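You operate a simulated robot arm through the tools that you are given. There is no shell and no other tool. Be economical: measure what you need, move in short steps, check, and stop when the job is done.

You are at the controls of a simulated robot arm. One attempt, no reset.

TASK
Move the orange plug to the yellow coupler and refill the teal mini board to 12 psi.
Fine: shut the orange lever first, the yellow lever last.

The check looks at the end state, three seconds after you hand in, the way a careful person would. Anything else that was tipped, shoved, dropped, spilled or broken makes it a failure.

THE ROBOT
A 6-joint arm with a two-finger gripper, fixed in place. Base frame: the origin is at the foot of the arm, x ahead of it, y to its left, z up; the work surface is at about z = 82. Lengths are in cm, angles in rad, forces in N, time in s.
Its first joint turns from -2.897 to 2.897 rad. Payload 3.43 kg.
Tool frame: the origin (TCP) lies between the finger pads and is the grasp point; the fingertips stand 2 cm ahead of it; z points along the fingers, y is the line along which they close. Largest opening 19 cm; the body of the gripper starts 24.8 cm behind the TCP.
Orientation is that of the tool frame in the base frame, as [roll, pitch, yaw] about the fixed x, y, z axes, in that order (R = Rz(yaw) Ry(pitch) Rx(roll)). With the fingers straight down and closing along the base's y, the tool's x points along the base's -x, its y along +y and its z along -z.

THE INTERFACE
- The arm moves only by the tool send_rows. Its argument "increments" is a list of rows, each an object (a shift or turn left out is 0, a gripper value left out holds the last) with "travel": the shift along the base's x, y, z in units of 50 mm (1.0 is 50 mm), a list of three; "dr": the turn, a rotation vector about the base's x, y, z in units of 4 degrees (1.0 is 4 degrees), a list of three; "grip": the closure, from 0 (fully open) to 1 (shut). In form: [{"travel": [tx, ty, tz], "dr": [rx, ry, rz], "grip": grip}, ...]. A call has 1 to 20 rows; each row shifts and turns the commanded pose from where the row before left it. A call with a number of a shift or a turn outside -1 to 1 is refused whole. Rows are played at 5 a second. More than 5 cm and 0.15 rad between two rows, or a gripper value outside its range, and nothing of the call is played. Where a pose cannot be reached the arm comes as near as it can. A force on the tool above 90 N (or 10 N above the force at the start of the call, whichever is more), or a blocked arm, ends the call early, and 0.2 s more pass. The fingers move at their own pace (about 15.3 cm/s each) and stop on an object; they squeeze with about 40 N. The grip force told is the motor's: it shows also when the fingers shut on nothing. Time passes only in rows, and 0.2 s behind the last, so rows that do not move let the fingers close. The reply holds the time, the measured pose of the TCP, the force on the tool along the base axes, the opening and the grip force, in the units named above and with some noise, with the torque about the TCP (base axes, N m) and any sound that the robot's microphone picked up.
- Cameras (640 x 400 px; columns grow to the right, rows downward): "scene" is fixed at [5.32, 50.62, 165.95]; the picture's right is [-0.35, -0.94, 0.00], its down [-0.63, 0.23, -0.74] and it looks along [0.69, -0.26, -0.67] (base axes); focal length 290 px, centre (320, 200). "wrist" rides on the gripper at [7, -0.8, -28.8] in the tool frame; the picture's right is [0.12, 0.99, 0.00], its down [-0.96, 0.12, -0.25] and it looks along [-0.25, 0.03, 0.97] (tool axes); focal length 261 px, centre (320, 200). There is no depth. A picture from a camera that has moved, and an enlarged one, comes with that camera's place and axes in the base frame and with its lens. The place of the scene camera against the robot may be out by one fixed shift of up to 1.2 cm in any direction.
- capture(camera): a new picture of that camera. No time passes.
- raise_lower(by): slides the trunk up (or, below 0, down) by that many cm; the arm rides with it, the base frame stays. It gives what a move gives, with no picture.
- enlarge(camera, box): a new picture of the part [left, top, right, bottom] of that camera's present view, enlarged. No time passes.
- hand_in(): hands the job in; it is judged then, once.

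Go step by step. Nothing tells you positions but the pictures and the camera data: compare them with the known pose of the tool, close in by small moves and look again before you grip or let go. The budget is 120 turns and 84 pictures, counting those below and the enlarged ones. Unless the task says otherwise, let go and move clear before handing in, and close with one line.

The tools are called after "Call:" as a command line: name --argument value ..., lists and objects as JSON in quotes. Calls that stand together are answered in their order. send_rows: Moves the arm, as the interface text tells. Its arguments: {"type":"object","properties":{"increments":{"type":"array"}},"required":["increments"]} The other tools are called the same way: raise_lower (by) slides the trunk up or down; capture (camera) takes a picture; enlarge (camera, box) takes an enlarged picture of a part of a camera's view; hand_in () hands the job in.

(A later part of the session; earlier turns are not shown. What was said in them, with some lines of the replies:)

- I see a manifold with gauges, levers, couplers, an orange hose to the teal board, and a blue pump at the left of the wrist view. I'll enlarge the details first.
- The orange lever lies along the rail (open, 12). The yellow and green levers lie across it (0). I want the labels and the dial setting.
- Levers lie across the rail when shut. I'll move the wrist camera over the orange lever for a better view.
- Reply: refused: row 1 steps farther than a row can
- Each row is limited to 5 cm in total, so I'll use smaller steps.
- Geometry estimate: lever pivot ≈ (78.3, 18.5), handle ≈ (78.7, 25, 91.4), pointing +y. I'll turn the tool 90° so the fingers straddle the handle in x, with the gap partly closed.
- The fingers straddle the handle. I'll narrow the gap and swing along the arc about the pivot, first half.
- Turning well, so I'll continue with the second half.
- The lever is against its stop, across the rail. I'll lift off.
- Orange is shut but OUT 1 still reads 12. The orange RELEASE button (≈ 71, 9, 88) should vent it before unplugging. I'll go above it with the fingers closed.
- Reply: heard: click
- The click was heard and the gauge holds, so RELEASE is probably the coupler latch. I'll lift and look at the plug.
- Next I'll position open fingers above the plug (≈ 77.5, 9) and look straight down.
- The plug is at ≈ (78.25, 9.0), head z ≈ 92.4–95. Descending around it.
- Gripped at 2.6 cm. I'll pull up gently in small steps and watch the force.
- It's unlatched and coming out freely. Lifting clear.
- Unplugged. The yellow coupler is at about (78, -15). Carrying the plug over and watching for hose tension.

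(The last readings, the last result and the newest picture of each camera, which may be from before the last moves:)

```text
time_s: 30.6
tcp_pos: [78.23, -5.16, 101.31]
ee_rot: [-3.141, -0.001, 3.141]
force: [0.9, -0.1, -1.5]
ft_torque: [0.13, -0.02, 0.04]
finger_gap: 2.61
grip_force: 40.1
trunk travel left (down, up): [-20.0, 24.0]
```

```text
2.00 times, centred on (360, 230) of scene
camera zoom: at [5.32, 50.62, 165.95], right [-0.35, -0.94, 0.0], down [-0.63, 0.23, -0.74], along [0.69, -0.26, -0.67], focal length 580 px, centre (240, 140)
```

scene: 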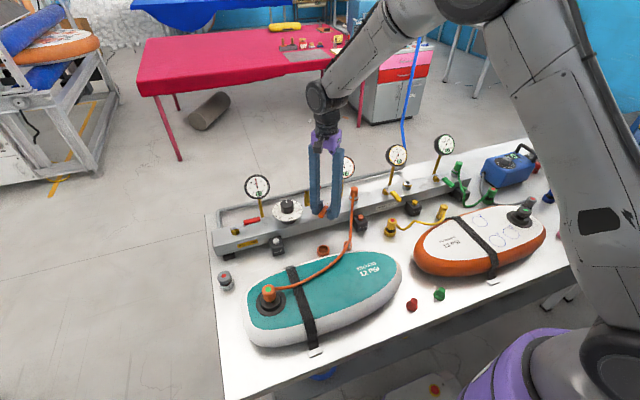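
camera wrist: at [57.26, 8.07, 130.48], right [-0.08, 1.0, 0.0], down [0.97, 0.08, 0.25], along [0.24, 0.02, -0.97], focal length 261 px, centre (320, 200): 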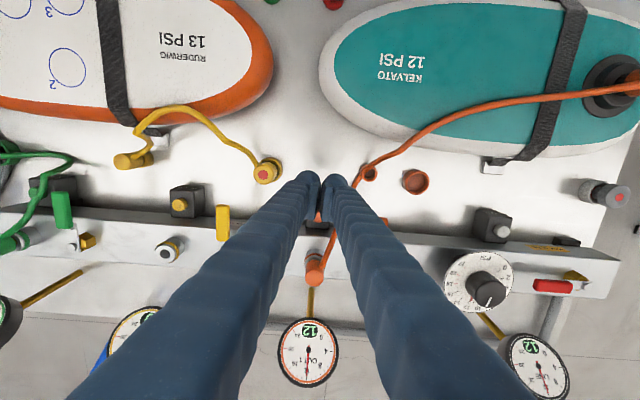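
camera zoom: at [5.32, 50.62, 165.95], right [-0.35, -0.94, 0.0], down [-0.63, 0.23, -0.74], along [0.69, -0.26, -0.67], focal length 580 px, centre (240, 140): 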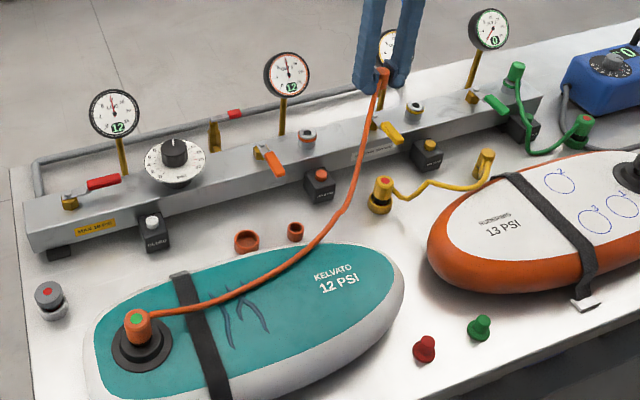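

The hose follows freely and the board has softened (creases), so it does need a refill. Continuing.

Call:
send_rows --increments '[{"travel": [0, -0.7, 0]}, {"travel": [0, -0.7, 0]}, {"travel": [0, -0.5, 0]}, {}, {}]'

Call:
enlarge --camera "wrist" --box '[220, 80, 420, 240]'

Call:
enlarge --camera "scene" --box '[350, 130, 450, 220]'

```text
time_s: 31.8
tcp_pos: [78.22, -14.6, 101.45]
ee_rot: [3.14, -0.003, -3.141]
force: [-0.4, 0.2, -1.7]
ft_torque: [-0.02, 0.0, -0.01]
finger_gap: 2.6
grip_force: 39.5
trunk travel left (down, up): [-20.0, 24.0]
```

```text
2.50 times, centred on (320, 160) of wrist
camera zoom: at [71.12, -15.37, 130.23], right [-0.12, 0.99, 0.0], down [0.96, 0.12, 0.25], along [0.24, 0.03, -0.97], focal length 652 px, centre (320, 300)
```

zoom: 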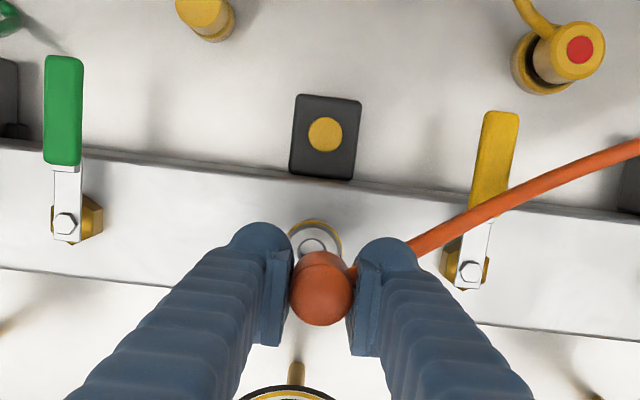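

```text
4.44 times, centred on (400, 175) of scene
camera zoom: at [5.32, 50.62, 165.95], right [-0.35, -0.94, 0.0], down [-0.63, 0.23, -0.74], along [0.69, -0.26, -0.67], focal length 1289 px, centre (-36, 311)
```

zoom: 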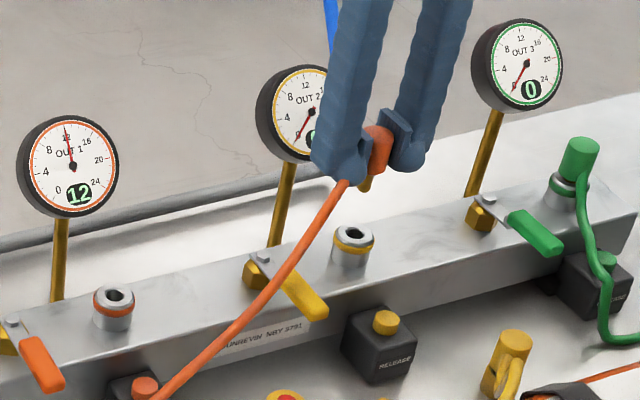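

Coupler spacing gives yellow at ≈ (78.3, -14.9). Lowering to just above to check alignment.

Call:
send_rows --increments '[{"travel": [0.02, -0.06, -0.3]}, {"travel": [0, 0, -0.25]}, {}]'

Call:
enlarge --camera "scene" --box '[375, 150, 435, 205]'

Call:
enlarge --camera "wrist" --box '[270, 130, 370, 220]'

```text
time_s: 32.6
tcp_pos: [78.33, -14.91, 98.57]
ee_rot: [-3.141, 0.001, -3.141]
force: [-1.1, 0.5, -1.7]
ft_torque: [-0.02, -0.01, 0.0]
finger_gap: 2.62
grip_force: 39.7
trunk travel left (down, up): [-20.0, 24.0]
```

```text
7.27 times, centred on (405, 178) of scene
camera zoom: at [5.32, 50.62, 165.95], right [-0.35, -0.94, 0.0], down [-0.63, 0.23, -0.74], along [0.69, -0.26, -0.67], focal length 2109 px, centre (-298, 364)
```

zoom: 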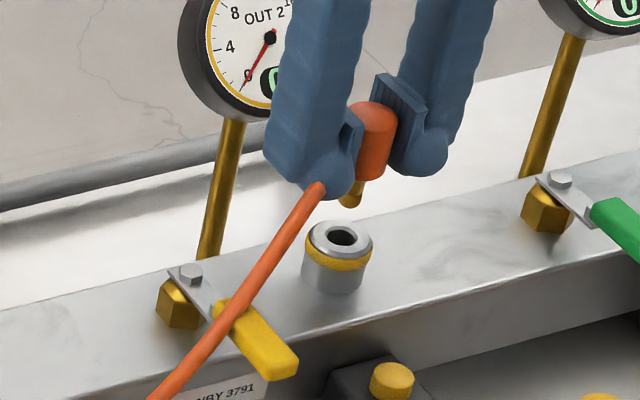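

```text
4.44 times, centred on (320, 175) of wrist
camera zoom: at [71.23, -15.75, 127.43], right [-0.12, 0.99, 0.0], down [0.96, 0.12, 0.25], along [0.24, 0.03, -0.97], focal length 1158 px, centre (320, 311)
```

zoom: 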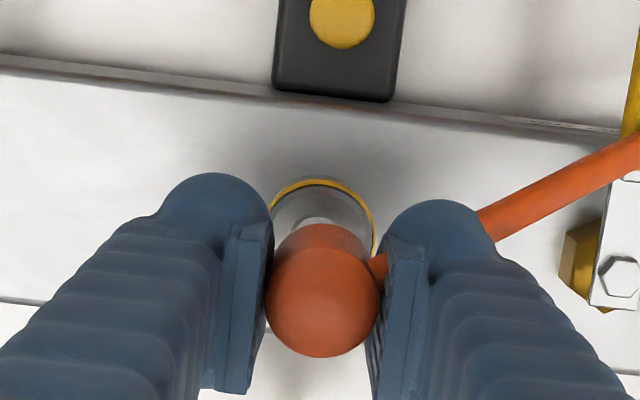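

Aligned in both views. Descending in small steps.

Call:
send_rows --increments '[{"travel": [0, 0, -0.15]}, {"travel": [0, 0, -0.15]}, {"travel": [0, 0, -0.1]}, {}]'

Call:
enlarge --camera "scene" --box '[375, 150, 435, 205]'

```text
time_s: 33.6
tcp_pos: [78.25, -14.89, 96.61]
ee_rot: [-3.141, -0.001, 3.141]
force: [-0.3, 0.9, -0.7]
ft_torque: [0.01, -0.03, 0.02]
finger_gap: 2.6
grip_force: 40.4
trunk travel left (down, up): [-20.0, 24.0]
```

```text
7.27 times, centred on (405, 178) of scene
camera zoom: at [5.32, 50.62, 165.95], right [-0.35, -0.94, 0.0], down [-0.63, 0.23, -0.74], along [0.69, -0.26, -0.67], focal length 2109 px, centre (-298, 364)
```

zoom: 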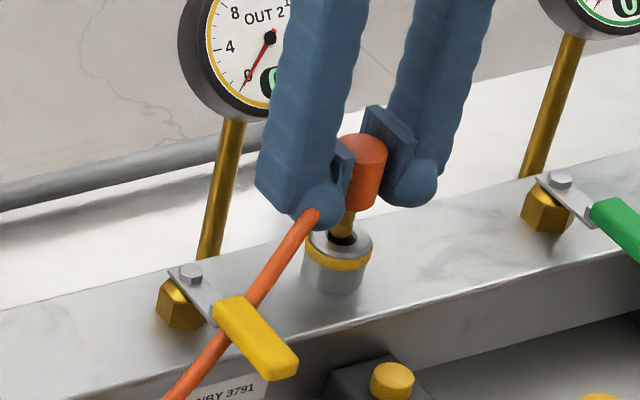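

Call:
send_rows --increments '[{"travel": [0, 0, -0.1]}, {"travel": [0, 0, -0.1]}, {"travel": [0, 0, -0.1]}, {"travel": [0, 0, -0.06]}, {}]'

Call:
enlarge --camera "scene" --box '[375, 150, 435, 205]'

```text
time_s: 34.8
tcp_pos: [78.33, -14.73, 94.93]
ee_rot: [3.141, 0.0, -3.139]
force: [-0.7, -2.5, -0.6]
ft_torque: [-0.07, 0.01, -0.03]
finger_gap: 2.62
grip_force: 39.7
trunk travel left (down, up): [-20.0, 24.0]
```

```text
7.27 times, centred on (405, 178) of scene
camera zoom: at [5.32, 50.62, 165.95], right [-0.35, -0.94, 0.0], down [-0.63, 0.23, -0.74], along [0.69, -0.26, -0.67], focal length 2109 px, centre (-298, 364)
```

zoom: 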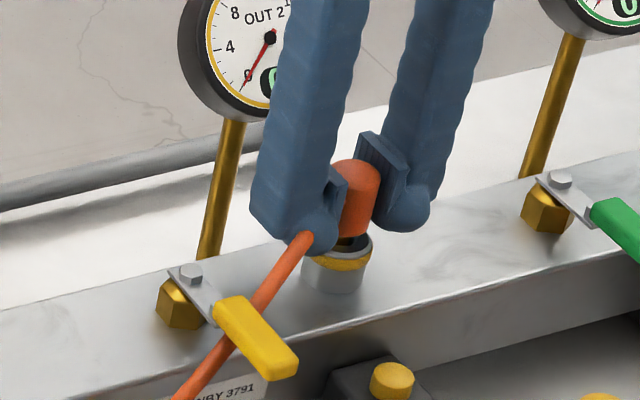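

The hole wants y slightly higher, so I'll correct and push until the latch clicks.

Call:
send_rows --increments '[{"travel": [0, 0.03, -0.04]}, {"travel": [0, 0, -0.06]}, {"travel": [0, 0, -0.05]}, {}]'

Call:
enlarge --camera "scene" --box '[375, 150, 435, 205]'

```text
time_s: 35.8
tcp_pos: [78.48, -14.74, 94.28]
ee_rot: [3.141, 0.0, 3.142]
force: [-1.2, -12.7, 22.2]
ft_torque: [-0.27, 0.12, 0.05]
finger_gap: 2.62
grip_force: 40.1
trunk travel left (down, up): [-20.0, 24.0]
```

```text
7.27 times, centred on (405, 178) of scene
camera zoom: at [5.32, 50.62, 165.95], right [-0.35, -0.94, 0.0], down [-0.63, 0.23, -0.74], along [0.69, -0.26, -0.67], focal length 2109 px, centre (-298, 364)
```

zoom: 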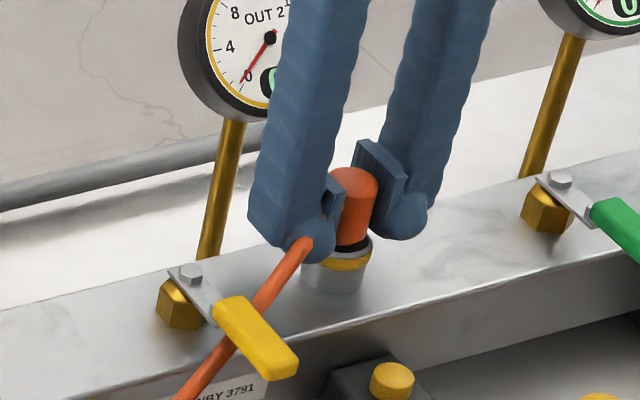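

Call:
send_rows --increments '[{"travel": [0, -0.05, 0]}, {}, {"travel": [0, 0, -0.05]}, {"travel": [0, 0, -0.05]}, {}]'

Call:
enlarge --camera "scene" --box '[375, 150, 435, 205]'

```text
time_s: 37.0
tcp_pos: [78.27, -14.88, 94.06]
ee_rot: [-3.139, 0.005, 3.141]
force: [3.1, 0.7, 54.1]
ft_torque: [-0.41, 0.16, 0.01]
finger_gap: 2.6
grip_force: 40.3
trunk travel left (down, up): [-20.0, 24.0]
```

```text
7.27 times, centred on (405, 178) of scene
camera zoom: at [5.32, 50.62, 165.95], right [-0.35, -0.94, 0.0], down [-0.63, 0.23, -0.74], along [0.69, -0.26, -0.67], focal length 2109 px, centre (-298, 364)
```

zoom: 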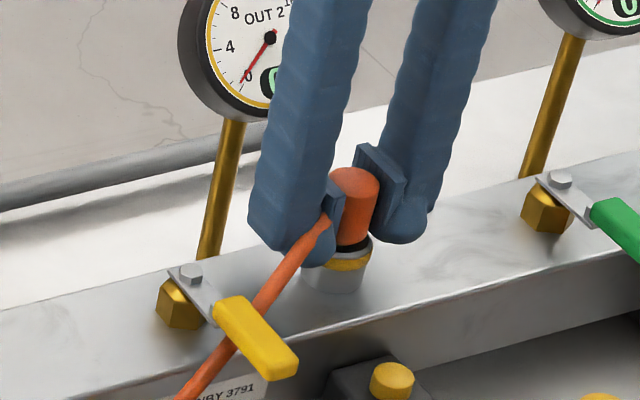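

The push hits 54 N without a click, and the fingertips are near the coupler rim with the head slipping in the grip. I'll let go, lift, and then press on the head from above with shut fingers.

Call:
send_rows --increments '[{"travel": [0, 0, 0.1]}, {"grip": 0.77}, {}, {"travel": [0, 0, 0.4]}, {"travel": [0, 0, 0.7]}, {}]'

Call:
enlarge --camera "scene" --box '[365, 140, 445, 210]'

Call:
enlarge --camera "wrist" --box '[240, 110, 400, 230]'

```text
time_s: 38.4
tcp_pos: [78.42, -14.93, 99.45]
ee_rot: [3.141, -0.003, 3.141]
force: [0.8, -1.1, 0.0]
ft_torque: [-0.03, -0.04, 0.0]
finger_gap: 4.38
grip_force: 0.1
trunk travel left (down, up): [-20.0, 24.0]
```

```text
5.71 times, centred on (405, 175) of scene
camera zoom: at [5.32, 50.62, 165.95], right [-0.35, -0.94, 0.0], down [-0.63, 0.23, -0.74], along [0.69, -0.26, -0.67], focal length 1657 px, centre (-166, 343)
```

zoom: 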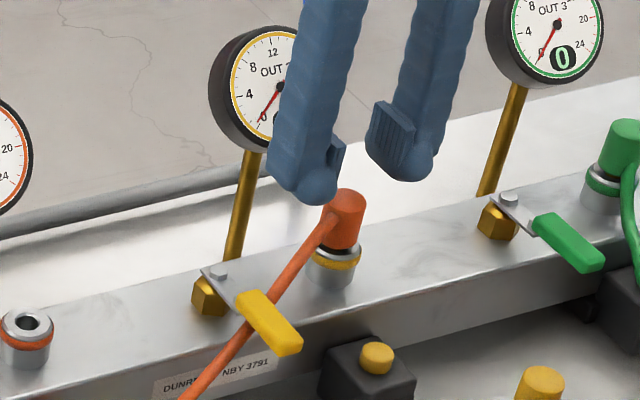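

```text
3.33 times, centred on (320, 170) of wrist
camera zoom: at [71.45, -15.81, 128.22], right [-0.12, 0.99, 0.0], down [0.96, 0.12, 0.25], along [0.24, 0.03, -0.97], focal length 869 px, centre (320, 300)
```

zoom: 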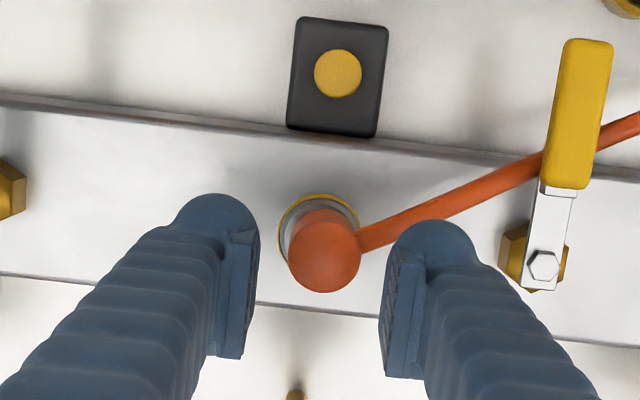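

The plug stands upright but isn't seated yet (black collar visible). I'll press it from above with shut fingers.

Call:
send_rows --increments '[{"travel": [0, 0.01, 0], "grip": 1}, {}, {"travel": [0, 0, -0.15]}, {"travel": [0, 0, -0.1]}, {"travel": [0, 0, -0.06]}, {"travel": [0, 0, -0.06]}, {}]'

Call:
enlarge --camera "scene" --box '[365, 140, 445, 210]'

```text
time_s: 40.0
tcp_pos: [78.29, -14.96, 98.19]
ee_rot: [-3.138, 0.008, -3.14]
force: [5.2, 0.0, 49.5]
ft_torque: [0.11, -0.05, 0.0]
finger_gap: 0.59
grip_force: 34.3
trunk travel left (down, up): [-20.0, 24.0]
```

```text
5.71 times, centred on (405, 175) of scene
camera zoom: at [5.32, 50.62, 165.95], right [-0.35, -0.94, 0.0], down [-0.63, 0.23, -0.74], along [0.69, -0.26, -0.67], focal length 1657 px, centre (-166, 343)
```

zoom: 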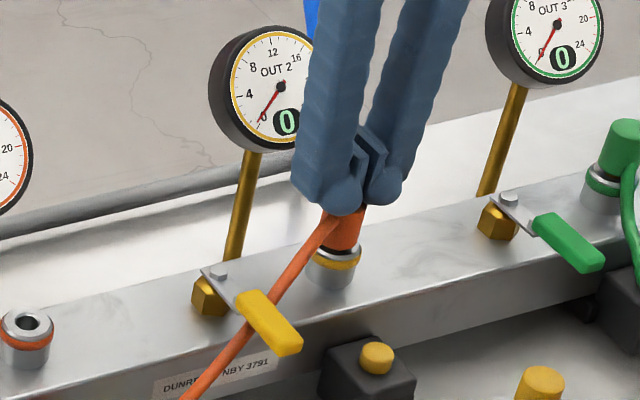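

Call:
send_rows --increments '[{"travel": [0, 0, -0.04]}, {"travel": [0, 0, -0.04]}, {}, {}]'

Call:
enlarge --camera "scene" --box '[375, 150, 435, 205]'

```text
time_s: 41.0
tcp_pos: [78.28, -14.89, 98.13]
ee_rot: [-3.141, 0.011, -3.141]
force: [4.8, 1.7, 79.2]
ft_torque: [0.18, -0.07, -0.02]
finger_gap: 0.58
grip_force: 34.1
trunk travel left (down, up): [-20.0, 24.0]
```

```text
7.27 times, centred on (405, 178) of scene
camera zoom: at [5.32, 50.62, 165.95], right [-0.35, -0.94, 0.0], down [-0.63, 0.23, -0.74], along [0.69, -0.26, -0.67], focal length 2109 px, centre (-298, 364)
```

zoom: 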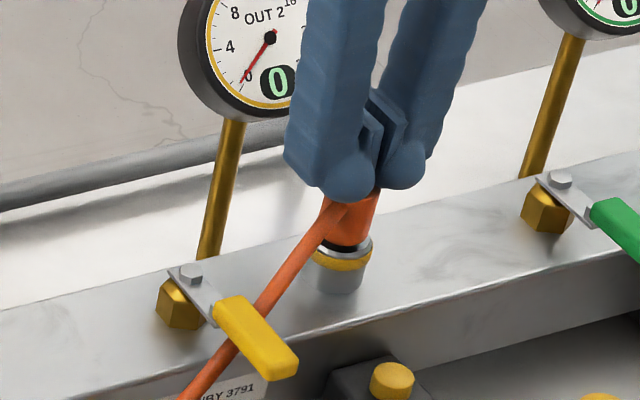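

It's at a hard stop at 80 N with no click, so the yellow coupler's latch probably has to be opened with its own RELEASE first. I'll back off and press the yellow button (≈ 71, -15).

Call:
send_rows --increments '[{"travel": [0, 0, 0.6]}, {"travel": [-0.4, 0, 0.2]}, {"travel": [-0.8, 0, 0]}, {"travel": [-0.38, -0.06, -0.6]}, {"travel": [0, 0, -0.8]}, {"travel": [0, 0, -0.8]}, {}]'

Call:
enlarge --camera "scene" --box '[365, 140, 445, 210]'

```text
time_s: 42.6
tcp_pos: [70.62, -14.94, 90.31]
ee_rot: [-3.141, 0.001, 3.142]
force: [-0.9, 0.3, 1.2]
ft_torque: [0.02, 0.0, 0.0]
finger_gap: 0.0
grip_force: 34.3
trunk travel left (down, up): [-20.0, 24.0]
```

```text
5.71 times, centred on (405, 175) of scene
camera zoom: at [5.32, 50.62, 165.95], right [-0.35, -0.94, 0.0], down [-0.63, 0.23, -0.74], along [0.69, -0.26, -0.67], focal length 1657 px, centre (-166, 343)
```

zoom: 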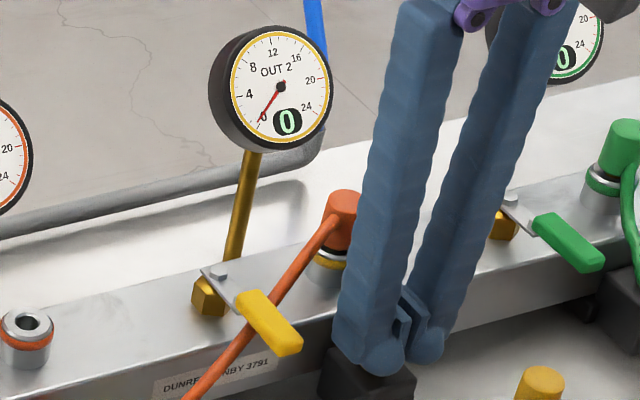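

Call:
send_rows --increments '[{"travel": [-0.02, 0, -0.1]}, {"travel": [0, 0, -0.06]}, {"travel": [0, 0, -0.06]}, {"travel": [0, 0, -0.05]}, {}]'

```text
time_s: 43.8
tcp_pos: [70.55, -15.2, 89.04]
ee_rot: [-3.14, 0.0, -3.14]
force: [1.5, 1.4, 4.0]
ft_torque: [0.07, -0.06, -0.01]
finger_gap: 0.57
grip_force: 34.0
trunk travel left (down, up): [-20.0, 24.0]
heard: click
```

Click heard. I'll lift and go back over the plug.

Call:
send_rows --increments '[{"travel": [0, 0, 0.8]}, {"travel": [0, 0, 0.8]}, {"travel": [0, 0, 0.8]}, {"travel": [0, 0, 0.2], "grip": 0.7}, {}]'

Call:
enlarge --camera "scene" --box '[365, 140, 445, 210]'

```text
time_s: 45.0
tcp_pos: [70.29, -15.33, 102.0]
ee_rot: [3.141, -0.002, 3.141]
force: [0.3, -1.0, -0.1]
ft_torque: [0.01, -0.02, -0.02]
finger_gap: 5.71
grip_force: 0.0
trunk travel left (down, up): [-20.0, 24.0]
```

```text
5.71 times, centred on (405, 175) of scene
camera zoom: at [5.32, 50.62, 165.95], right [-0.35, -0.94, 0.0], down [-0.63, 0.23, -0.74], along [0.69, -0.26, -0.67], focal length 1657 px, centre (-166, 343)
```

zoom: 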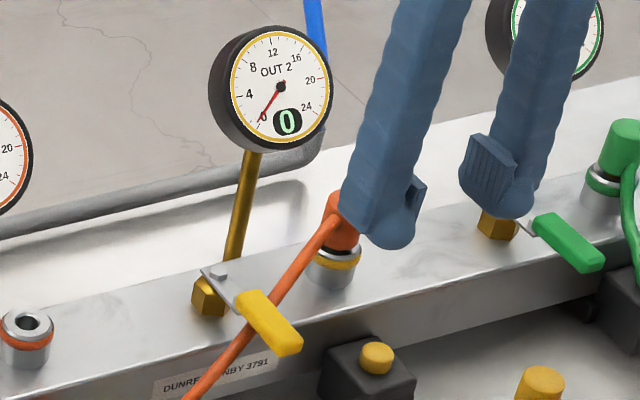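

Call:
send_rows --increments '[{"travel": [0.8, 0.08, 0], "grip": 1}, {"travel": [0.78, 0, 0]}, {}, {"travel": [0, 0, -0.6]}, {"travel": [0, 0, -0.15]}, {"travel": [0, 0, -0.1]}, {"travel": [0, 0, -0.06]}, {}]'

Call:
enlarge --camera "scene" --box '[375, 150, 435, 205]'

```text
time_s: 46.8
tcp_pos: [78.26, -14.78, 98.19]
ee_rot: [-3.139, 0.01, 3.141]
force: [4.5, 3.5, 76.3]
ft_torque: [0.11, 0.03, 0.0]
finger_gap: 0.58
grip_force: 33.9
trunk travel left (down, up): [-20.0, 24.0]
```

```text
7.27 times, centred on (405, 178) of scene
camera zoom: at [5.32, 50.62, 165.95], right [-0.35, -0.94, 0.0], down [-0.63, 0.23, -0.74], along [0.69, -0.26, -0.67], focal length 2109 px, centre (-298, 364)
```

zoom: 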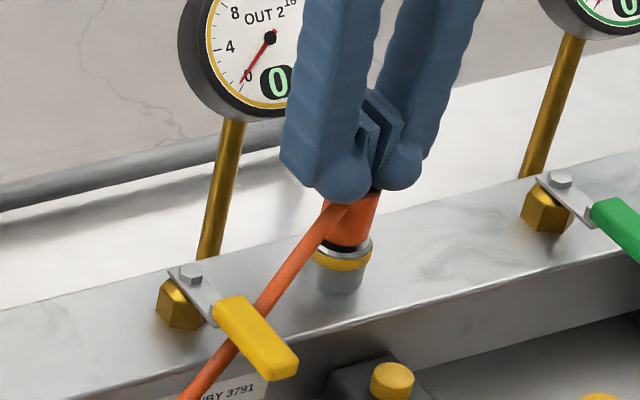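

Still stopped at the same height. I'll lift and compare this plug with the seated green one.

Call:
send_rows --increments '[{"travel": [0, 0, 0.8]}, {"travel": [0, 0, 0.8]}, {"travel": [0, 0, 0.6], "grip": 0.7}, {}]'

Call:
enlarge --camera "scene" --box '[390, 153, 470, 203]'

```text
time_s: 47.8
tcp_pos: [78.39, -14.94, 108.29]
ee_rot: [-3.141, -0.002, 3.141]
force: [0.1, -0.9, -0.7]
ft_torque: [-0.04, 0.03, 0.03]
finger_gap: 5.69
grip_force: 0.0
trunk travel left (down, up): [-20.0, 24.0]
```

```text
8.00 times, centred on (430, 178) of scene
camera zoom: at [5.32, 50.62, 165.95], right [-0.35, -0.94, 0.0], down [-0.63, 0.23, -0.74], along [0.69, -0.26, -0.67], focal length 2320 px, centre (-560, 376)
```

zoom: 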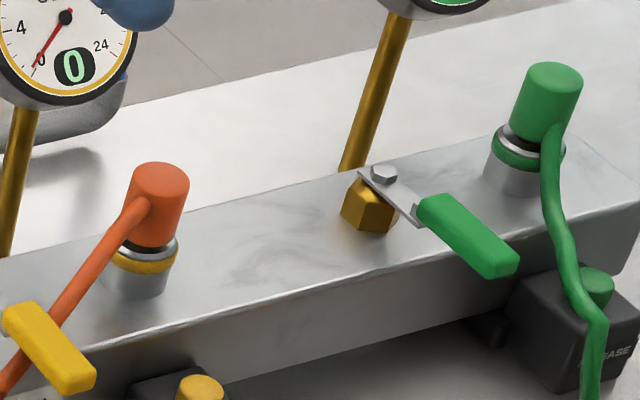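

The plug sits exactly like the green one, so it is fully seated. A gentle tug will tell whether it's latched.

Call:
send_rows --increments '[{"travel": [0, 0, -0.9]}, {"travel": [0, 0, -0.9]}, {"travel": [0, 0, -0.75]}, {}, {"grip": 1}, {}, {}]'

Call:
send_rows --increments '[{"travel": [0, 0, 0.03]}, {"travel": [0, 0, 0.03]}, {}]'

Call:
enlarge --camera "scene" --box '[375, 150, 435, 205]'

```text
time_s: 49.4
tcp_pos: [78.4, -14.79, 95.59]
ee_rot: [3.141, 0.002, -3.14]
force: [-2.9, -5.6, 7.8]
ft_torque: [-0.24, 0.19, 0.02]
finger_gap: 2.61
grip_force: 40.1
trunk travel left (down, up): [-20.0, 24.0]
```

```text
time_s: 50.2
tcp_pos: [78.32, -14.96, 95.9]
ee_rot: [3.14, -0.003, -3.141]
force: [1.0, -2.9, -2.1]
ft_torque: [-0.09, -0.02, 0.0]
finger_gap: 2.62
grip_force: 39.4
trunk travel left (down, up): [-20.0, 24.0]
```

```text
7.27 times, centred on (405, 178) of scene
camera zoom: at [5.32, 50.62, 165.95], right [-0.35, -0.94, 0.0], down [-0.63, 0.23, -0.74], along [0.69, -0.26, -0.67], focal length 2109 px, centre (-298, 364)
```

zoom: 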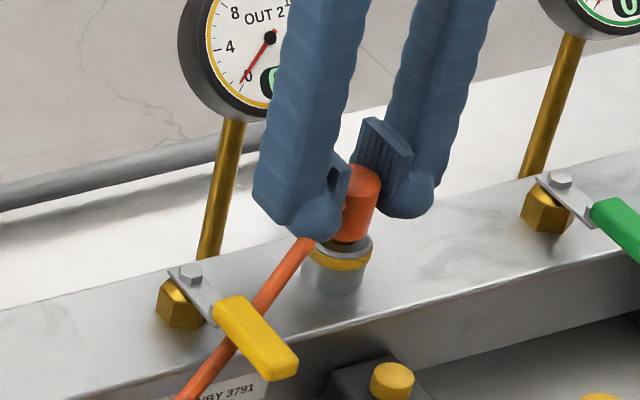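

It lifts freely, so it isn't latched. With the straight, higher grip I'll push it home, correcting the sideways load.

Call:
send_rows --increments '[{"travel": [0, -0.01, -0.03]}, {"travel": [0, 0, -0.03]}, {"travel": [0, 0, -0.03]}, {"travel": [0, 0, -0.03]}, {"travel": [0, 0, -0.03]}, {}]'

```text
time_s: 51.6
tcp_pos: [78.24, -14.9, 95.49]
ee_rot: [-3.14, 0.003, 3.141]
force: [0.5, 0.9, 29.3]
ft_torque: [0.01, 0.12, -0.01]
finger_gap: 2.58
grip_force: 39.3
trunk travel left (down, up): [-20.0, 24.0]
```

No click. After RELEASE the latch may only re-arm once the plug is withdrawn, so I'll pull it up clear of the hole and reinsert.

Call:
send_rows --increments '[{"travel": [0, 0, 0.1]}, {"travel": [0, 0, 0.3]}, {"travel": [0, 0, 0.35]}, {}]'

Call:
enlarge --camera "scene" --box '[375, 150, 435, 205]'

```text
time_s: 52.6
tcp_pos: [78.39, -14.77, 98.96]
ee_rot: [-3.141, 0.0, -3.14]
force: [-0.5, -0.3, -0.9]
ft_torque: [0.01, -0.01, -0.01]
finger_gap: 2.6
grip_force: 40.3
trunk travel left (down, up): [-20.0, 24.0]
```

```text
7.27 times, centred on (405, 178) of scene
camera zoom: at [5.32, 50.62, 165.95], right [-0.35, -0.94, 0.0], down [-0.63, 0.23, -0.74], along [0.69, -0.26, -0.67], focal length 2109 px, centre (-298, 364)
```

zoom: 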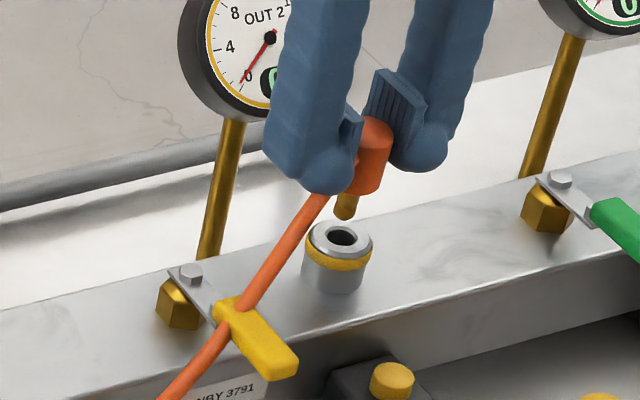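

Call:
send_rows --increments '[{"travel": [0, 0, -0.15]}, {"travel": [0, 0, -0.15]}, {"travel": [0, 0, -0.15]}, {"travel": [0, 0, -0.15]}, {"travel": [0, 0, -0.06]}, {"travel": [0, 0, -0.04]}, {}]'

```text
time_s: 54.2
tcp_pos: [78.24, -14.96, 95.52]
ee_rot: [3.141, 0.003, 3.141]
force: [-0.1, -1.2, 15.1]
ft_torque: [-0.02, 0.12, 0.02]
finger_gap: 2.62
grip_force: 39.8
trunk travel left (down, up): [-20.0, 24.0]
```

Call:
send_rows --increments '[{"travel": [0, 0, -0.04]}, {"travel": [0, 0, -0.04]}, {"travel": [0, 0, -0.03]}, {}]'

```text
time_s: 55.2
tcp_pos: [78.25, -14.73, 95.06]
ee_rot: [3.14, 0.001, -3.142]
force: [6.7, -2.9, 29.8]
ft_torque: [-0.03, -0.14, 0.02]
finger_gap: 2.61
grip_force: 39.8
trunk travel left (down, up): [-20.0, 24.0]
```

Call:
enlarge --camera "scene" --box '[375, 150, 435, 205]'

Call:
send_rows --increments '[{"travel": [0, 0, -0.03]}, {"travel": [0, 0, -0.03]}, {}]'

```text
7.27 times, centred on (405, 178) of scene
camera zoom: at [5.32, 50.62, 165.95], right [-0.35, -0.94, 0.0], down [-0.63, 0.23, -0.74], along [0.69, -0.26, -0.67], focal length 2109 px, centre (-298, 364)
```

zoom: 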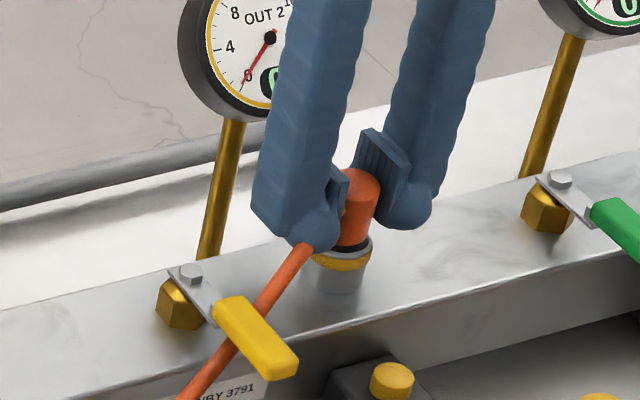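

```text
time_s: 56.0
tcp_pos: [78.16, -14.9, 94.84]
ee_rot: [-3.141, -0.001, -3.141]
force: [4.3, -4.1, 29.5]
ft_torque: [-0.09, -0.01, 0.02]
finger_gap: 2.62
grip_force: 39.8
trunk travel left (down, up): [-20.0, 24.0]
```

Call:
send_rows --increments '[{"travel": [0, 0, 0.06]}, {"travel": [0, 0, 0.06]}, {"travel": [0, 0, 0.04]}, {}]'

```text
time_s: 57.0
tcp_pos: [78.15, -14.81, 95.26]
ee_rot: [3.138, -0.006, 3.141]
force: [-2.8, -3.2, -24.5]
ft_torque: [-0.12, 0.13, -0.02]
finger_gap: 2.61
grip_force: 40.4
trunk travel left (down, up): [-20.0, 24.0]
```

It resists 24 N upward, so the plug is latched. I'll let go, rise, and move over to the yellow lever (handle ≈ (71, -5.7)).

Call:
send_rows --increments '[{"travel": [0, 0, -0.05]}, {"grip": 0.77}, {}, {"travel": [0, 0, 0.6]}, {"travel": [0, 0, 0.8]}, {"travel": [-0.6, 0.75, 0]}, {"travel": [-0.6, 0.75, 0]}, {"travel": [-0.3, 0.36, 0], "grip": 0.8}, {}]'

Call:
enlarge --camera "wrist" --box '[220, 80, 420, 240]'

Call:
enlarge --camera "scene" --box '[340, 130, 440, 220]'

```text
time_s: 59.0
tcp_pos: [70.59, -5.48, 102.28]
ee_rot: [3.141, -0.001, -3.141]
force: [0.7, 0.0, 0.7]
ft_torque: [0.03, -0.05, 0.02]
finger_gap: 3.79
grip_force: 0.1
trunk travel left (down, up): [-20.0, 24.0]
```

```text
2.50 times, centred on (320, 160) of wrist
camera zoom: at [63.65, -6.35, 130.93], right [-0.12, 0.99, 0.0], down [0.96, 0.12, 0.25], along [0.25, 0.03, -0.97], focal length 652 px, centre (320, 300)
```

zoom: 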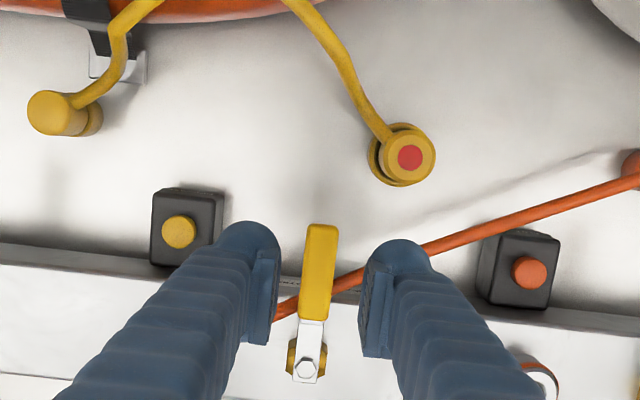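

```text
4.44 times, centred on (390, 175) of scene
camera zoom: at [5.32, 50.62, 165.95], right [-0.35, -0.94, 0.0], down [-0.63, 0.23, -0.74], along [0.69, -0.26, -0.67], focal length 1289 px, centre (9, 311)
```

zoom: 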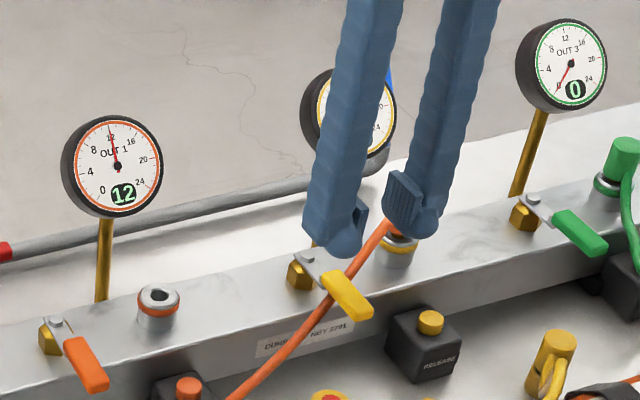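

The lever and hose look clear: the hose runs under the handle. Lowering around the handle near its outer end.

Call:
send_rows --increments '[{"travel": [0.1, 0.01, -0.6]}, {"travel": [0, 0, -0.6]}, {"travel": [0, 0, -0.4]}, {}]'

Call:
enlarge --camera "scene" --box '[370, 160, 430, 215]'

```text
time_s: 60.0
tcp_pos: [71.27, -5.46, 94.23]
ee_rot: [-3.141, -0.002, -3.141]
force: [0.5, 0.4, 0.9]
ft_torque: [0.01, 0.04, 0.0]
finger_gap: 3.8
grip_force: 0.1
trunk travel left (down, up): [-20.0, 24.0]
```

```text
7.27 times, centred on (400, 188) of scene
camera zoom: at [5.32, 50.62, 165.95], right [-0.35, -0.94, 0.0], down [-0.63, 0.23, -0.74], along [0.69, -0.26, -0.67], focal length 2109 px, centre (-262, 291)
```

zoom: 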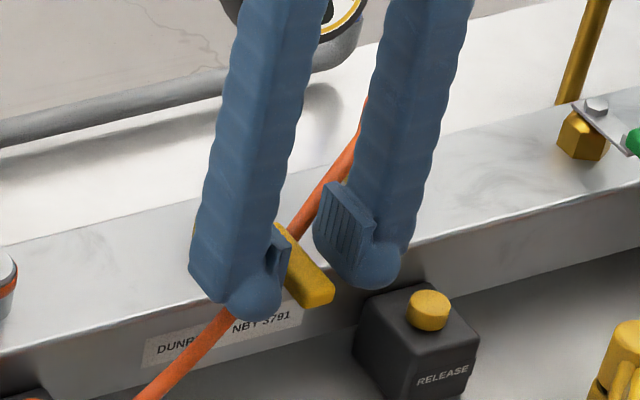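

Call:
send_rows --increments '[{"travel": [0, 0, -0.08], "grip": 0.86}, {}, {"travel": [0.0034, 0.0976, 0], "dr": [0, 0, -1]}, {"travel": [0.0102, 0.0972, 0], "dr": [0, 0, -1]}, {"travel": [0.017, 0.0962, 0], "dr": [0, 0, -1]}, {"travel": [0.0236, 0.0948, 0], "dr": [0, 0, -1]}, {"travel": [0.0302, 0.0929, 0], "dr": [0, 0, -1]}, {"travel": [0.0366, 0.0906, 0], "dr": [0, 0, -1]}, {"travel": [0.0428, 0.0878, 0], "dr": [0, 0, -1]}, {"travel": [0.0489, 0.0846, 0], "dr": [0, 0, -1]}, {"travel": [0.0546, 0.081, 0], "dr": [0, 0, -1]}]'

Call:
enlarge --camera "scene" --box '[330, 130, 430, 220]'

```text
time_s: 62.4
tcp_pos: [72.64, -1.4, 93.76]
ee_rot: [-3.141, 0.0, 2.509]
force: [-0.2, -0.4, -0.3]
ft_torque: [0.02, 0.0, -0.03]
finger_gap: 2.7
grip_force: 0.1
trunk travel left (down, up): [-20.0, 24.0]
```

```text
4.44 times, centred on (380, 175) of scene
camera zoom: at [5.32, 50.62, 165.95], right [-0.35, -0.94, 0.0], down [-0.63, 0.23, -0.74], along [0.69, -0.26, -0.67], focal length 1289 px, centre (53, 311)
```

zoom: 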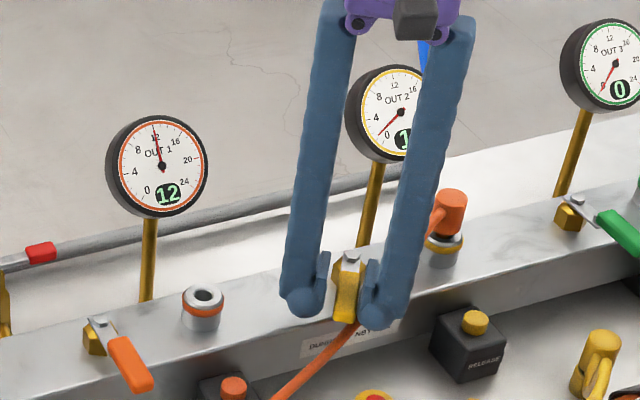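

OUT 2 is starting to rise. Continuing to fully open.

Call:
send_rows --increments '[{"travel": [0.0602, 0.077, 0], "dr": [0, 0, -1]}, {"travel": [0.0654, 0.0726, 0], "dr": [0, 0, -1]}, {"travel": [0.0703, 0.0679, 0], "dr": [0, 0, -1]}, {"travel": [0.0748, 0.0628, 0], "dr": [0, 0, -1]}, {"travel": [0.079, 0.0574, 0], "dr": [0, 0, -1]}, {"travel": [0.0829, 0.0518, 0], "dr": [0, 0, -1]}, {"travel": [0.0863, 0.0459, 0], "dr": [0, 0, -1]}, {"travel": [0.0893, 0.0397, 0], "dr": [0, 0, -1]}, {"travel": [0.0918, 0.0334, 0], "dr": [0, 0, -1]}, {"travel": [0.0939, 0.027, 0], "dr": [0, 0, -1]}, {"travel": [0.0956, 0.0203, 0], "dr": [0, 0, -1]}, {"travel": [0.0967, 0.0136, 0], "dr": [0, 0, -1]}, {"travel": [0.0975, 0.0068, 0], "dr": [0, 0, -1]}, {"travel": [0.04, 0, 0]}]'

Call:
enlarge --camera "scene" --box '[330, 130, 430, 220]'

```text
time_s: 65.4
tcp_pos: [78.26, 1.5, 93.66]
ee_rot: [-3.139, 0.0, 1.606]
force: [-1.3, 0.5, -0.3]
ft_torque: [0.01, 0.02, -0.07]
finger_gap: 2.73
grip_force: 0.5
trunk travel left (down, up): [-20.0, 24.0]
```

```text
4.44 times, centred on (380, 175) of scene
camera zoom: at [5.32, 50.62, 165.95], right [-0.35, -0.94, 0.0], down [-0.63, 0.23, -0.74], along [0.69, -0.26, -0.67], focal length 1289 px, centre (53, 311)
```

zoom: 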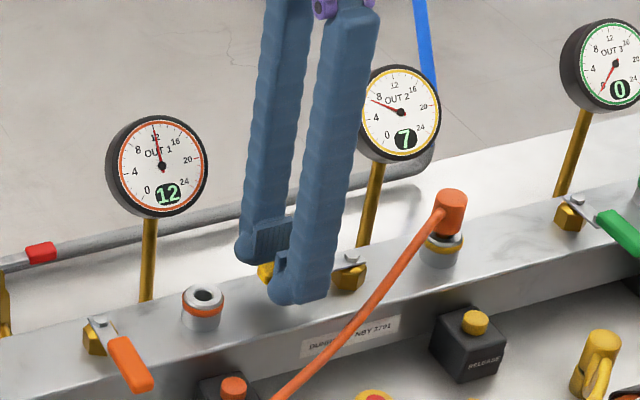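

OUT 2 reads 7 and is rising. Waiting.

Call:
send_rows --increments '[{}, {}, {}, {}, {}, {}, {}, {}, {}, {}, {}, {}]'

Call:
enlarge --camera "scene" --box '[230, 130, 430, 250]'

```text
time_s: 68.0
tcp_pos: [78.24, 1.41, 93.79]
ee_rot: [-3.14, -0.001, 1.606]
force: [0.7, 0.0, -0.4]
ft_torque: [0.04, -0.01, 0.0]
finger_gap: 2.65
grip_force: 0.1
trunk travel left (down, up): [-20.0, 24.0]
```

```text
3.20 times, centred on (330, 190) of scene
camera zoom: at [5.32, 50.62, 165.95], right [-0.35, -0.94, 0.0], down [-0.63, 0.23, -0.74], along [0.69, -0.26, -0.67], focal length 928 px, centre (288, 232)
```

zoom: 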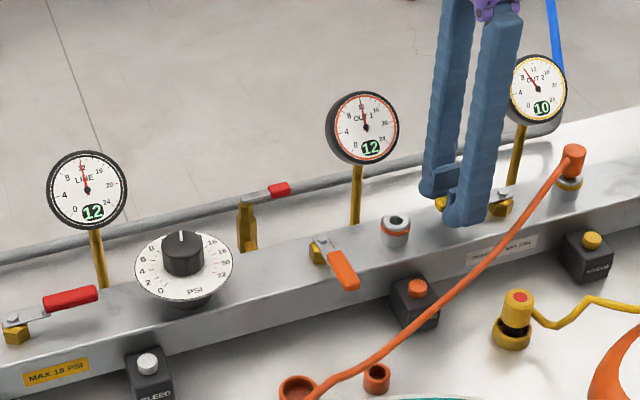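

Now 10 and still rising toward 12. Waiting again.

Call:
send_rows --increments '[{}, {}, {}, {}, {}, {}, {}, {}, {}, {}, {}, {}, {}, {}, {}, {}, {}, {}]'

Call:
enlarge --camera "scene" --box '[380, 135, 420, 170]'

```text
time_s: 71.8
tcp_pos: [78.27, 1.51, 93.76]
ee_rot: [-3.14, 0.0, 1.606]
force: [-0.1, 0.4, -0.5]
ft_torque: [0.02, 0.01, 0.01]
finger_gap: 2.66
grip_force: 0.0
trunk travel left (down, up): [-20.0, 24.0]
```

```text
11.43 times, centred on (400, 152) of scene
camera zoom: at [5.32, 50.62, 165.95], right [-0.35, -0.94, 0.0], down [-0.63, 0.23, -0.74], along [0.69, -0.26, -0.67], focal length 3315 px, centre (-594, 743)
```

zoom: 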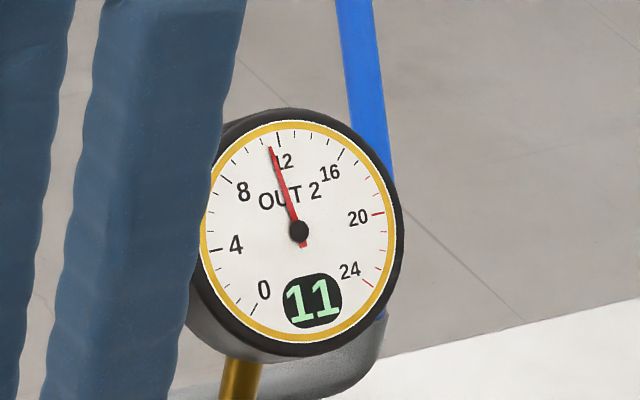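

Call:
send_rows --increments '[{}, {}, {}, {}, {}, {}, {}, {}, {}, {}, {}, {}, {}, {}, {}, {}, {}, {}, {}, {}]'

Call:
send_rows --increments '[{}, {}, {}, {}, {}, {}, {}, {}, {}, {}, {}, {}, {}, {}, {}, {}, {}, {}, {}, {}]'

Call:
enlarge --camera "scene" --box '[380, 135, 420, 170]'

```text
time_s: 76.0
tcp_pos: [78.31, 1.42, 93.66]
ee_rot: [-3.141, 0.001, 1.606]
force: [0.4, 0.6, -0.4]
ft_torque: [0.03, -0.03, 0.01]
finger_gap: 2.66
grip_force: 0.0
trunk travel left (down, up): [-20.0, 24.0]
```

```text
time_s: 80.2
tcp_pos: [78.32, 1.36, 93.77]
ee_rot: [-3.14, 0.0, 1.605]
force: [0.4, -0.4, -0.5]
ft_torque: [0.02, -0.02, -0.03]
finger_gap: 2.64
grip_force: 0.1
trunk travel left (down, up): [-20.0, 24.0]
```

```text
11.43 times, centred on (400, 152) of scene
camera zoom: at [5.32, 50.62, 165.95], right [-0.35, -0.94, 0.0], down [-0.63, 0.23, -0.74], along [0.69, -0.26, -0.67], focal length 3315 px, centre (-594, 743)
```

zoom: 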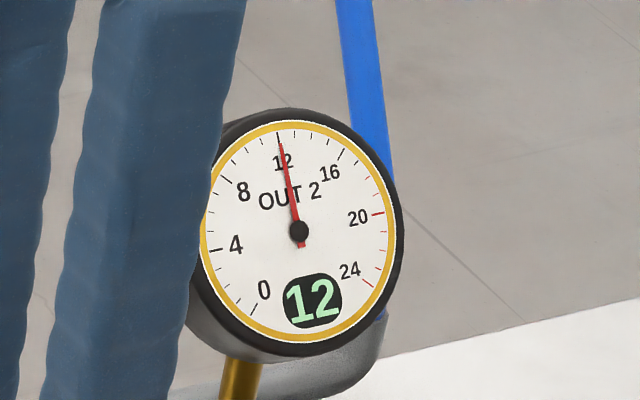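

OUT 2 is at 12. I'll wait a little longer to equalise, then swing the yellow lever back, first half.

Call:
send_rows --increments '[{}, {}, {}, {}, {}, {}, {}, {}, {}, {}, {}, {}, {}, {}, {}]'

Call:
send_rows --increments '[{"travel": [-0.04, 0, 0]}, {"travel": [-0.0975, -0.0068, 0], "dr": [0, 0, 1]}, {"travel": [-0.0967, -0.0136, 0], "dr": [0, 0, 1]}, {"travel": [-0.0956, -0.0203, 0], "dr": [0, 0, 1]}, {"travel": [-0.0939, -0.027, 0], "dr": [0, 0, 1]}, {"travel": [-0.0918, -0.0334, 0], "dr": [0, 0, 1]}, {"travel": [-0.0893, -0.0397, 0], "dr": [0, 0, 1]}, {"travel": [-0.0863, -0.0459, 0], "dr": [0, 0, 1]}, {"travel": [-0.0829, -0.0518, 0], "dr": [0, 0, 1]}, {"travel": [-0.079, -0.0574, 0], "dr": [0, 0, 1]}, {"travel": [-0.0748, -0.0628, 0], "dr": [0, 0, 1]}, {"travel": [-0.0703, -0.0679, 0], "dr": [0, 0, 1]}]'

Call:
enlarge --camera "scene" --box '[330, 130, 430, 220]'

```text
time_s: 83.4
tcp_pos: [78.31, 1.49, 93.78]
ee_rot: [-3.14, -0.001, 1.605]
force: [-0.5, 0.2, -0.2]
ft_torque: [0.0, -0.02, -0.01]
finger_gap: 2.66
grip_force: 0.1
trunk travel left (down, up): [-20.0, 24.0]
```

```text
time_s: 86.0
tcp_pos: [73.36, -0.68, 93.6]
ee_rot: [3.14, 0.0, 2.373]
force: [1.1, -0.2, 0.6]
ft_torque: [0.01, -0.02, -0.01]
finger_gap: 2.71
grip_force: 0.7
trunk travel left (down, up): [-20.0, 24.0]
```

```text
4.44 times, centred on (380, 175) of scene
camera zoom: at [5.32, 50.62, 165.95], right [-0.35, -0.94, 0.0], down [-0.63, 0.23, -0.74], along [0.69, -0.26, -0.67], focal length 1289 px, centre (53, 311)
```

zoom: 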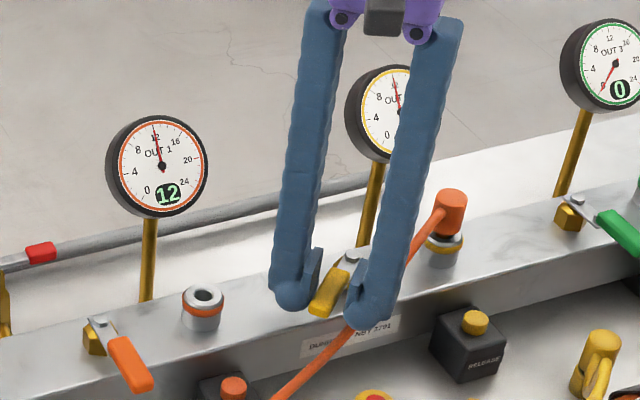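

Smooth. Finishing the swing to the stop.

Call:
send_rows --increments '[{"travel": [-0.0654, -0.0726, 0], "dr": [0, 0, 1]}, {"travel": [-0.0602, -0.077, 0], "dr": [0, 0, 1]}, {"travel": [-0.0546, -0.081, 0], "dr": [0, 0, 1]}, {"travel": [-0.0489, -0.0846, 0], "dr": [0, 0, 1]}, {"travel": [-0.0428, -0.0878, 0], "dr": [0, 0, 1]}, {"travel": [-0.0366, -0.0906, 0], "dr": [0, 0, 1]}, {"travel": [-0.0302, -0.0929, 0], "dr": [0, 0, 1]}, {"travel": [-0.0236, -0.0948, 0], "dr": [0, 0, 1]}, {"travel": [-0.017, -0.0962, 0], "dr": [0, 0, 1]}, {"travel": [-0.0102, -0.0972, 0], "dr": [0, 0, 1]}, {"travel": [-0.0034, -0.0976, 0], "dr": [0, 0, 1]}, {"travel": [0, -0.07, 0]}, {"travel": [0, -0.04, 0]}, {}]'

Call:
enlarge --camera "scene" --box '[330, 130, 430, 220]'

```text
time_s: 89.0
tcp_pos: [71.34, -5.99, 93.91]
ee_rot: [3.141, 0.0, 3.141]
force: [0.3, 3.1, 0.9]
ft_torque: [0.05, -0.03, -0.03]
finger_gap: 2.82
grip_force: 1.5
trunk travel left (down, up): [-20.0, 24.0]
```

```text
4.44 times, centred on (380, 175) of scene
camera zoom: at [5.32, 50.62, 165.95], right [-0.35, -0.94, 0.0], down [-0.63, 0.23, -0.74], along [0.69, -0.26, -0.67], focal length 1289 px, centre (53, 311)
```

zoom: 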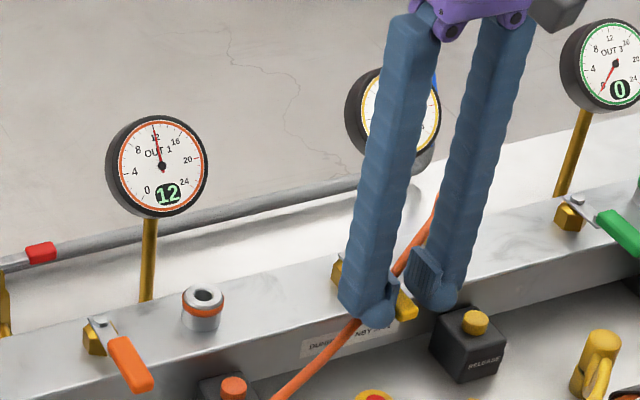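

Call:
send_rows --increments '[{"travel": [0, -0.05, 0]}, {}, {"travel": [0, 0.07, 0]}, {"travel": [0, 0, 0.6]}, {"travel": [0, 0, 0.9]}, {"travel": [-0.3, 0, 0.9]}, {"travel": [-0.8, 0, 0.4]}, {"travel": [-0.8, 0, 0.2]}, {}]'

Call:
enlarge --camera "scene" --box '[340, 130, 450, 220]'

Call:
capture --camera "scene"

```text
time_s: 91.0
tcp_pos: [61.63, -5.74, 108.99]
ee_rot: [3.141, -0.003, -3.141]
force: [-0.1, -1.0, -0.1]
ft_torque: [0.01, 0.03, 0.0]
finger_gap: 2.66
grip_force: 0.1
trunk travel left (down, up): [-20.0, 24.0]
```

```text
4.44 times, centred on (395, 175) of scene
camera zoom: at [5.32, 50.62, 165.95], right [-0.35, -0.94, 0.0], down [-0.63, 0.23, -0.74], along [0.69, -0.26, -0.67], focal length 1289 px, centre (-13, 311)
```

zoom: 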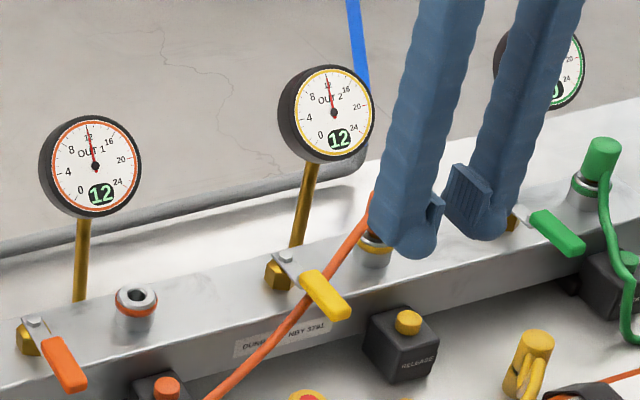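

```text
10 pictures are left
```

scene: 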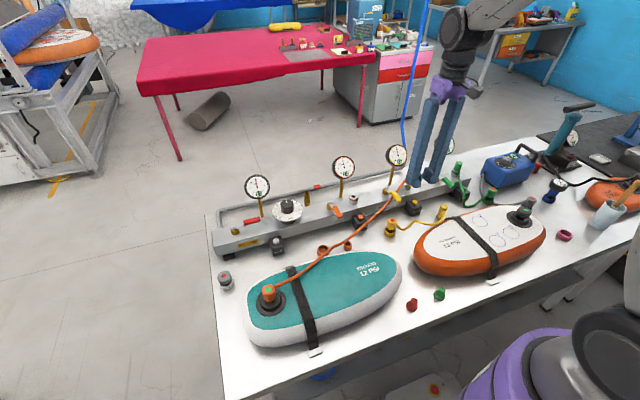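

Both levers are across the rail, OUT 2 reads 12 and the board is taut again. I'll move clear and do a last check that it holds.

Call:
send_rows --increments '[{"travel": [-0.4, 0, 0.8]}, {"travel": [0, 0, 0.8]}, {"travel": [0, 0, 0.8]}, {}, {}, {}, {}, {}, {}, {}, {}, {}, {}]'

Call:
enlarge --camera "scene" --box '[340, 130, 450, 220]'

Call:
enlarge --camera "scene" --box '[210, 160, 420, 360]'

```text
time_s: 93.8
tcp_pos: [60.14, -5.57, 120.9]
ee_rot: [3.141, 0.0, -3.14]
force: [-0.4, -0.4, 0.2]
ft_torque: [-0.02, -0.02, 0.01]
finger_gap: 2.68
grip_force: 0.1
trunk travel left (down, up): [-20.0, 24.0]
```

```text
4.44 times, centred on (395, 175) of scene
camera zoom: at [5.32, 50.62, 165.95], right [-0.35, -0.94, 0.0], down [-0.63, 0.23, -0.74], along [0.69, -0.26, -0.67], focal length 1289 px, centre (-13, 311)
```

zoom: 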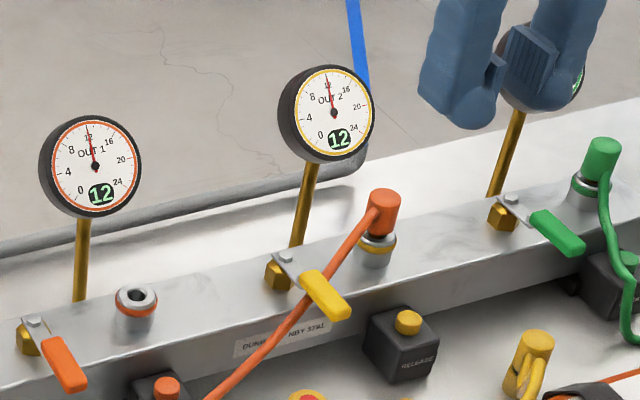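

```text
2.00 times, centred on (315, 260) of scene
camera zoom: at [5.32, 50.62, 165.95], right [-0.35, -0.94, 0.0], down [-0.63, 0.23, -0.74], along [0.69, -0.26, -0.67], focal length 580 px, centre (330, 80)
```

zoom: 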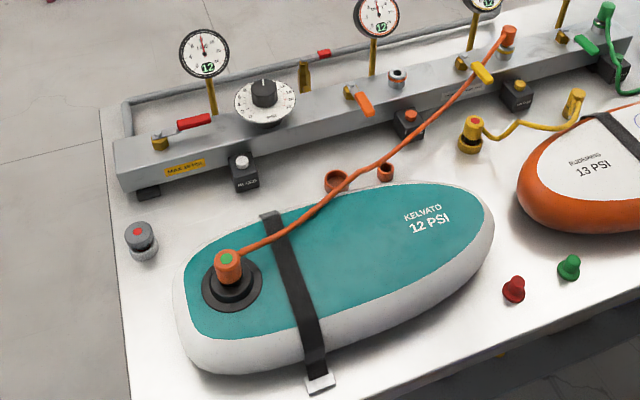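

The pressure is holding at 12, the plug is latched in the yellow coupler, both levers are shut, and nothing else has moved. I'll hand it in.

Call:
hand_in

```text
The job is handed in.
```

The orange plug is latched in the yellow coupler, the teal board is back at 12 psi by the OUT 2 gauge, and the orange lever was shut first and the yellow last.
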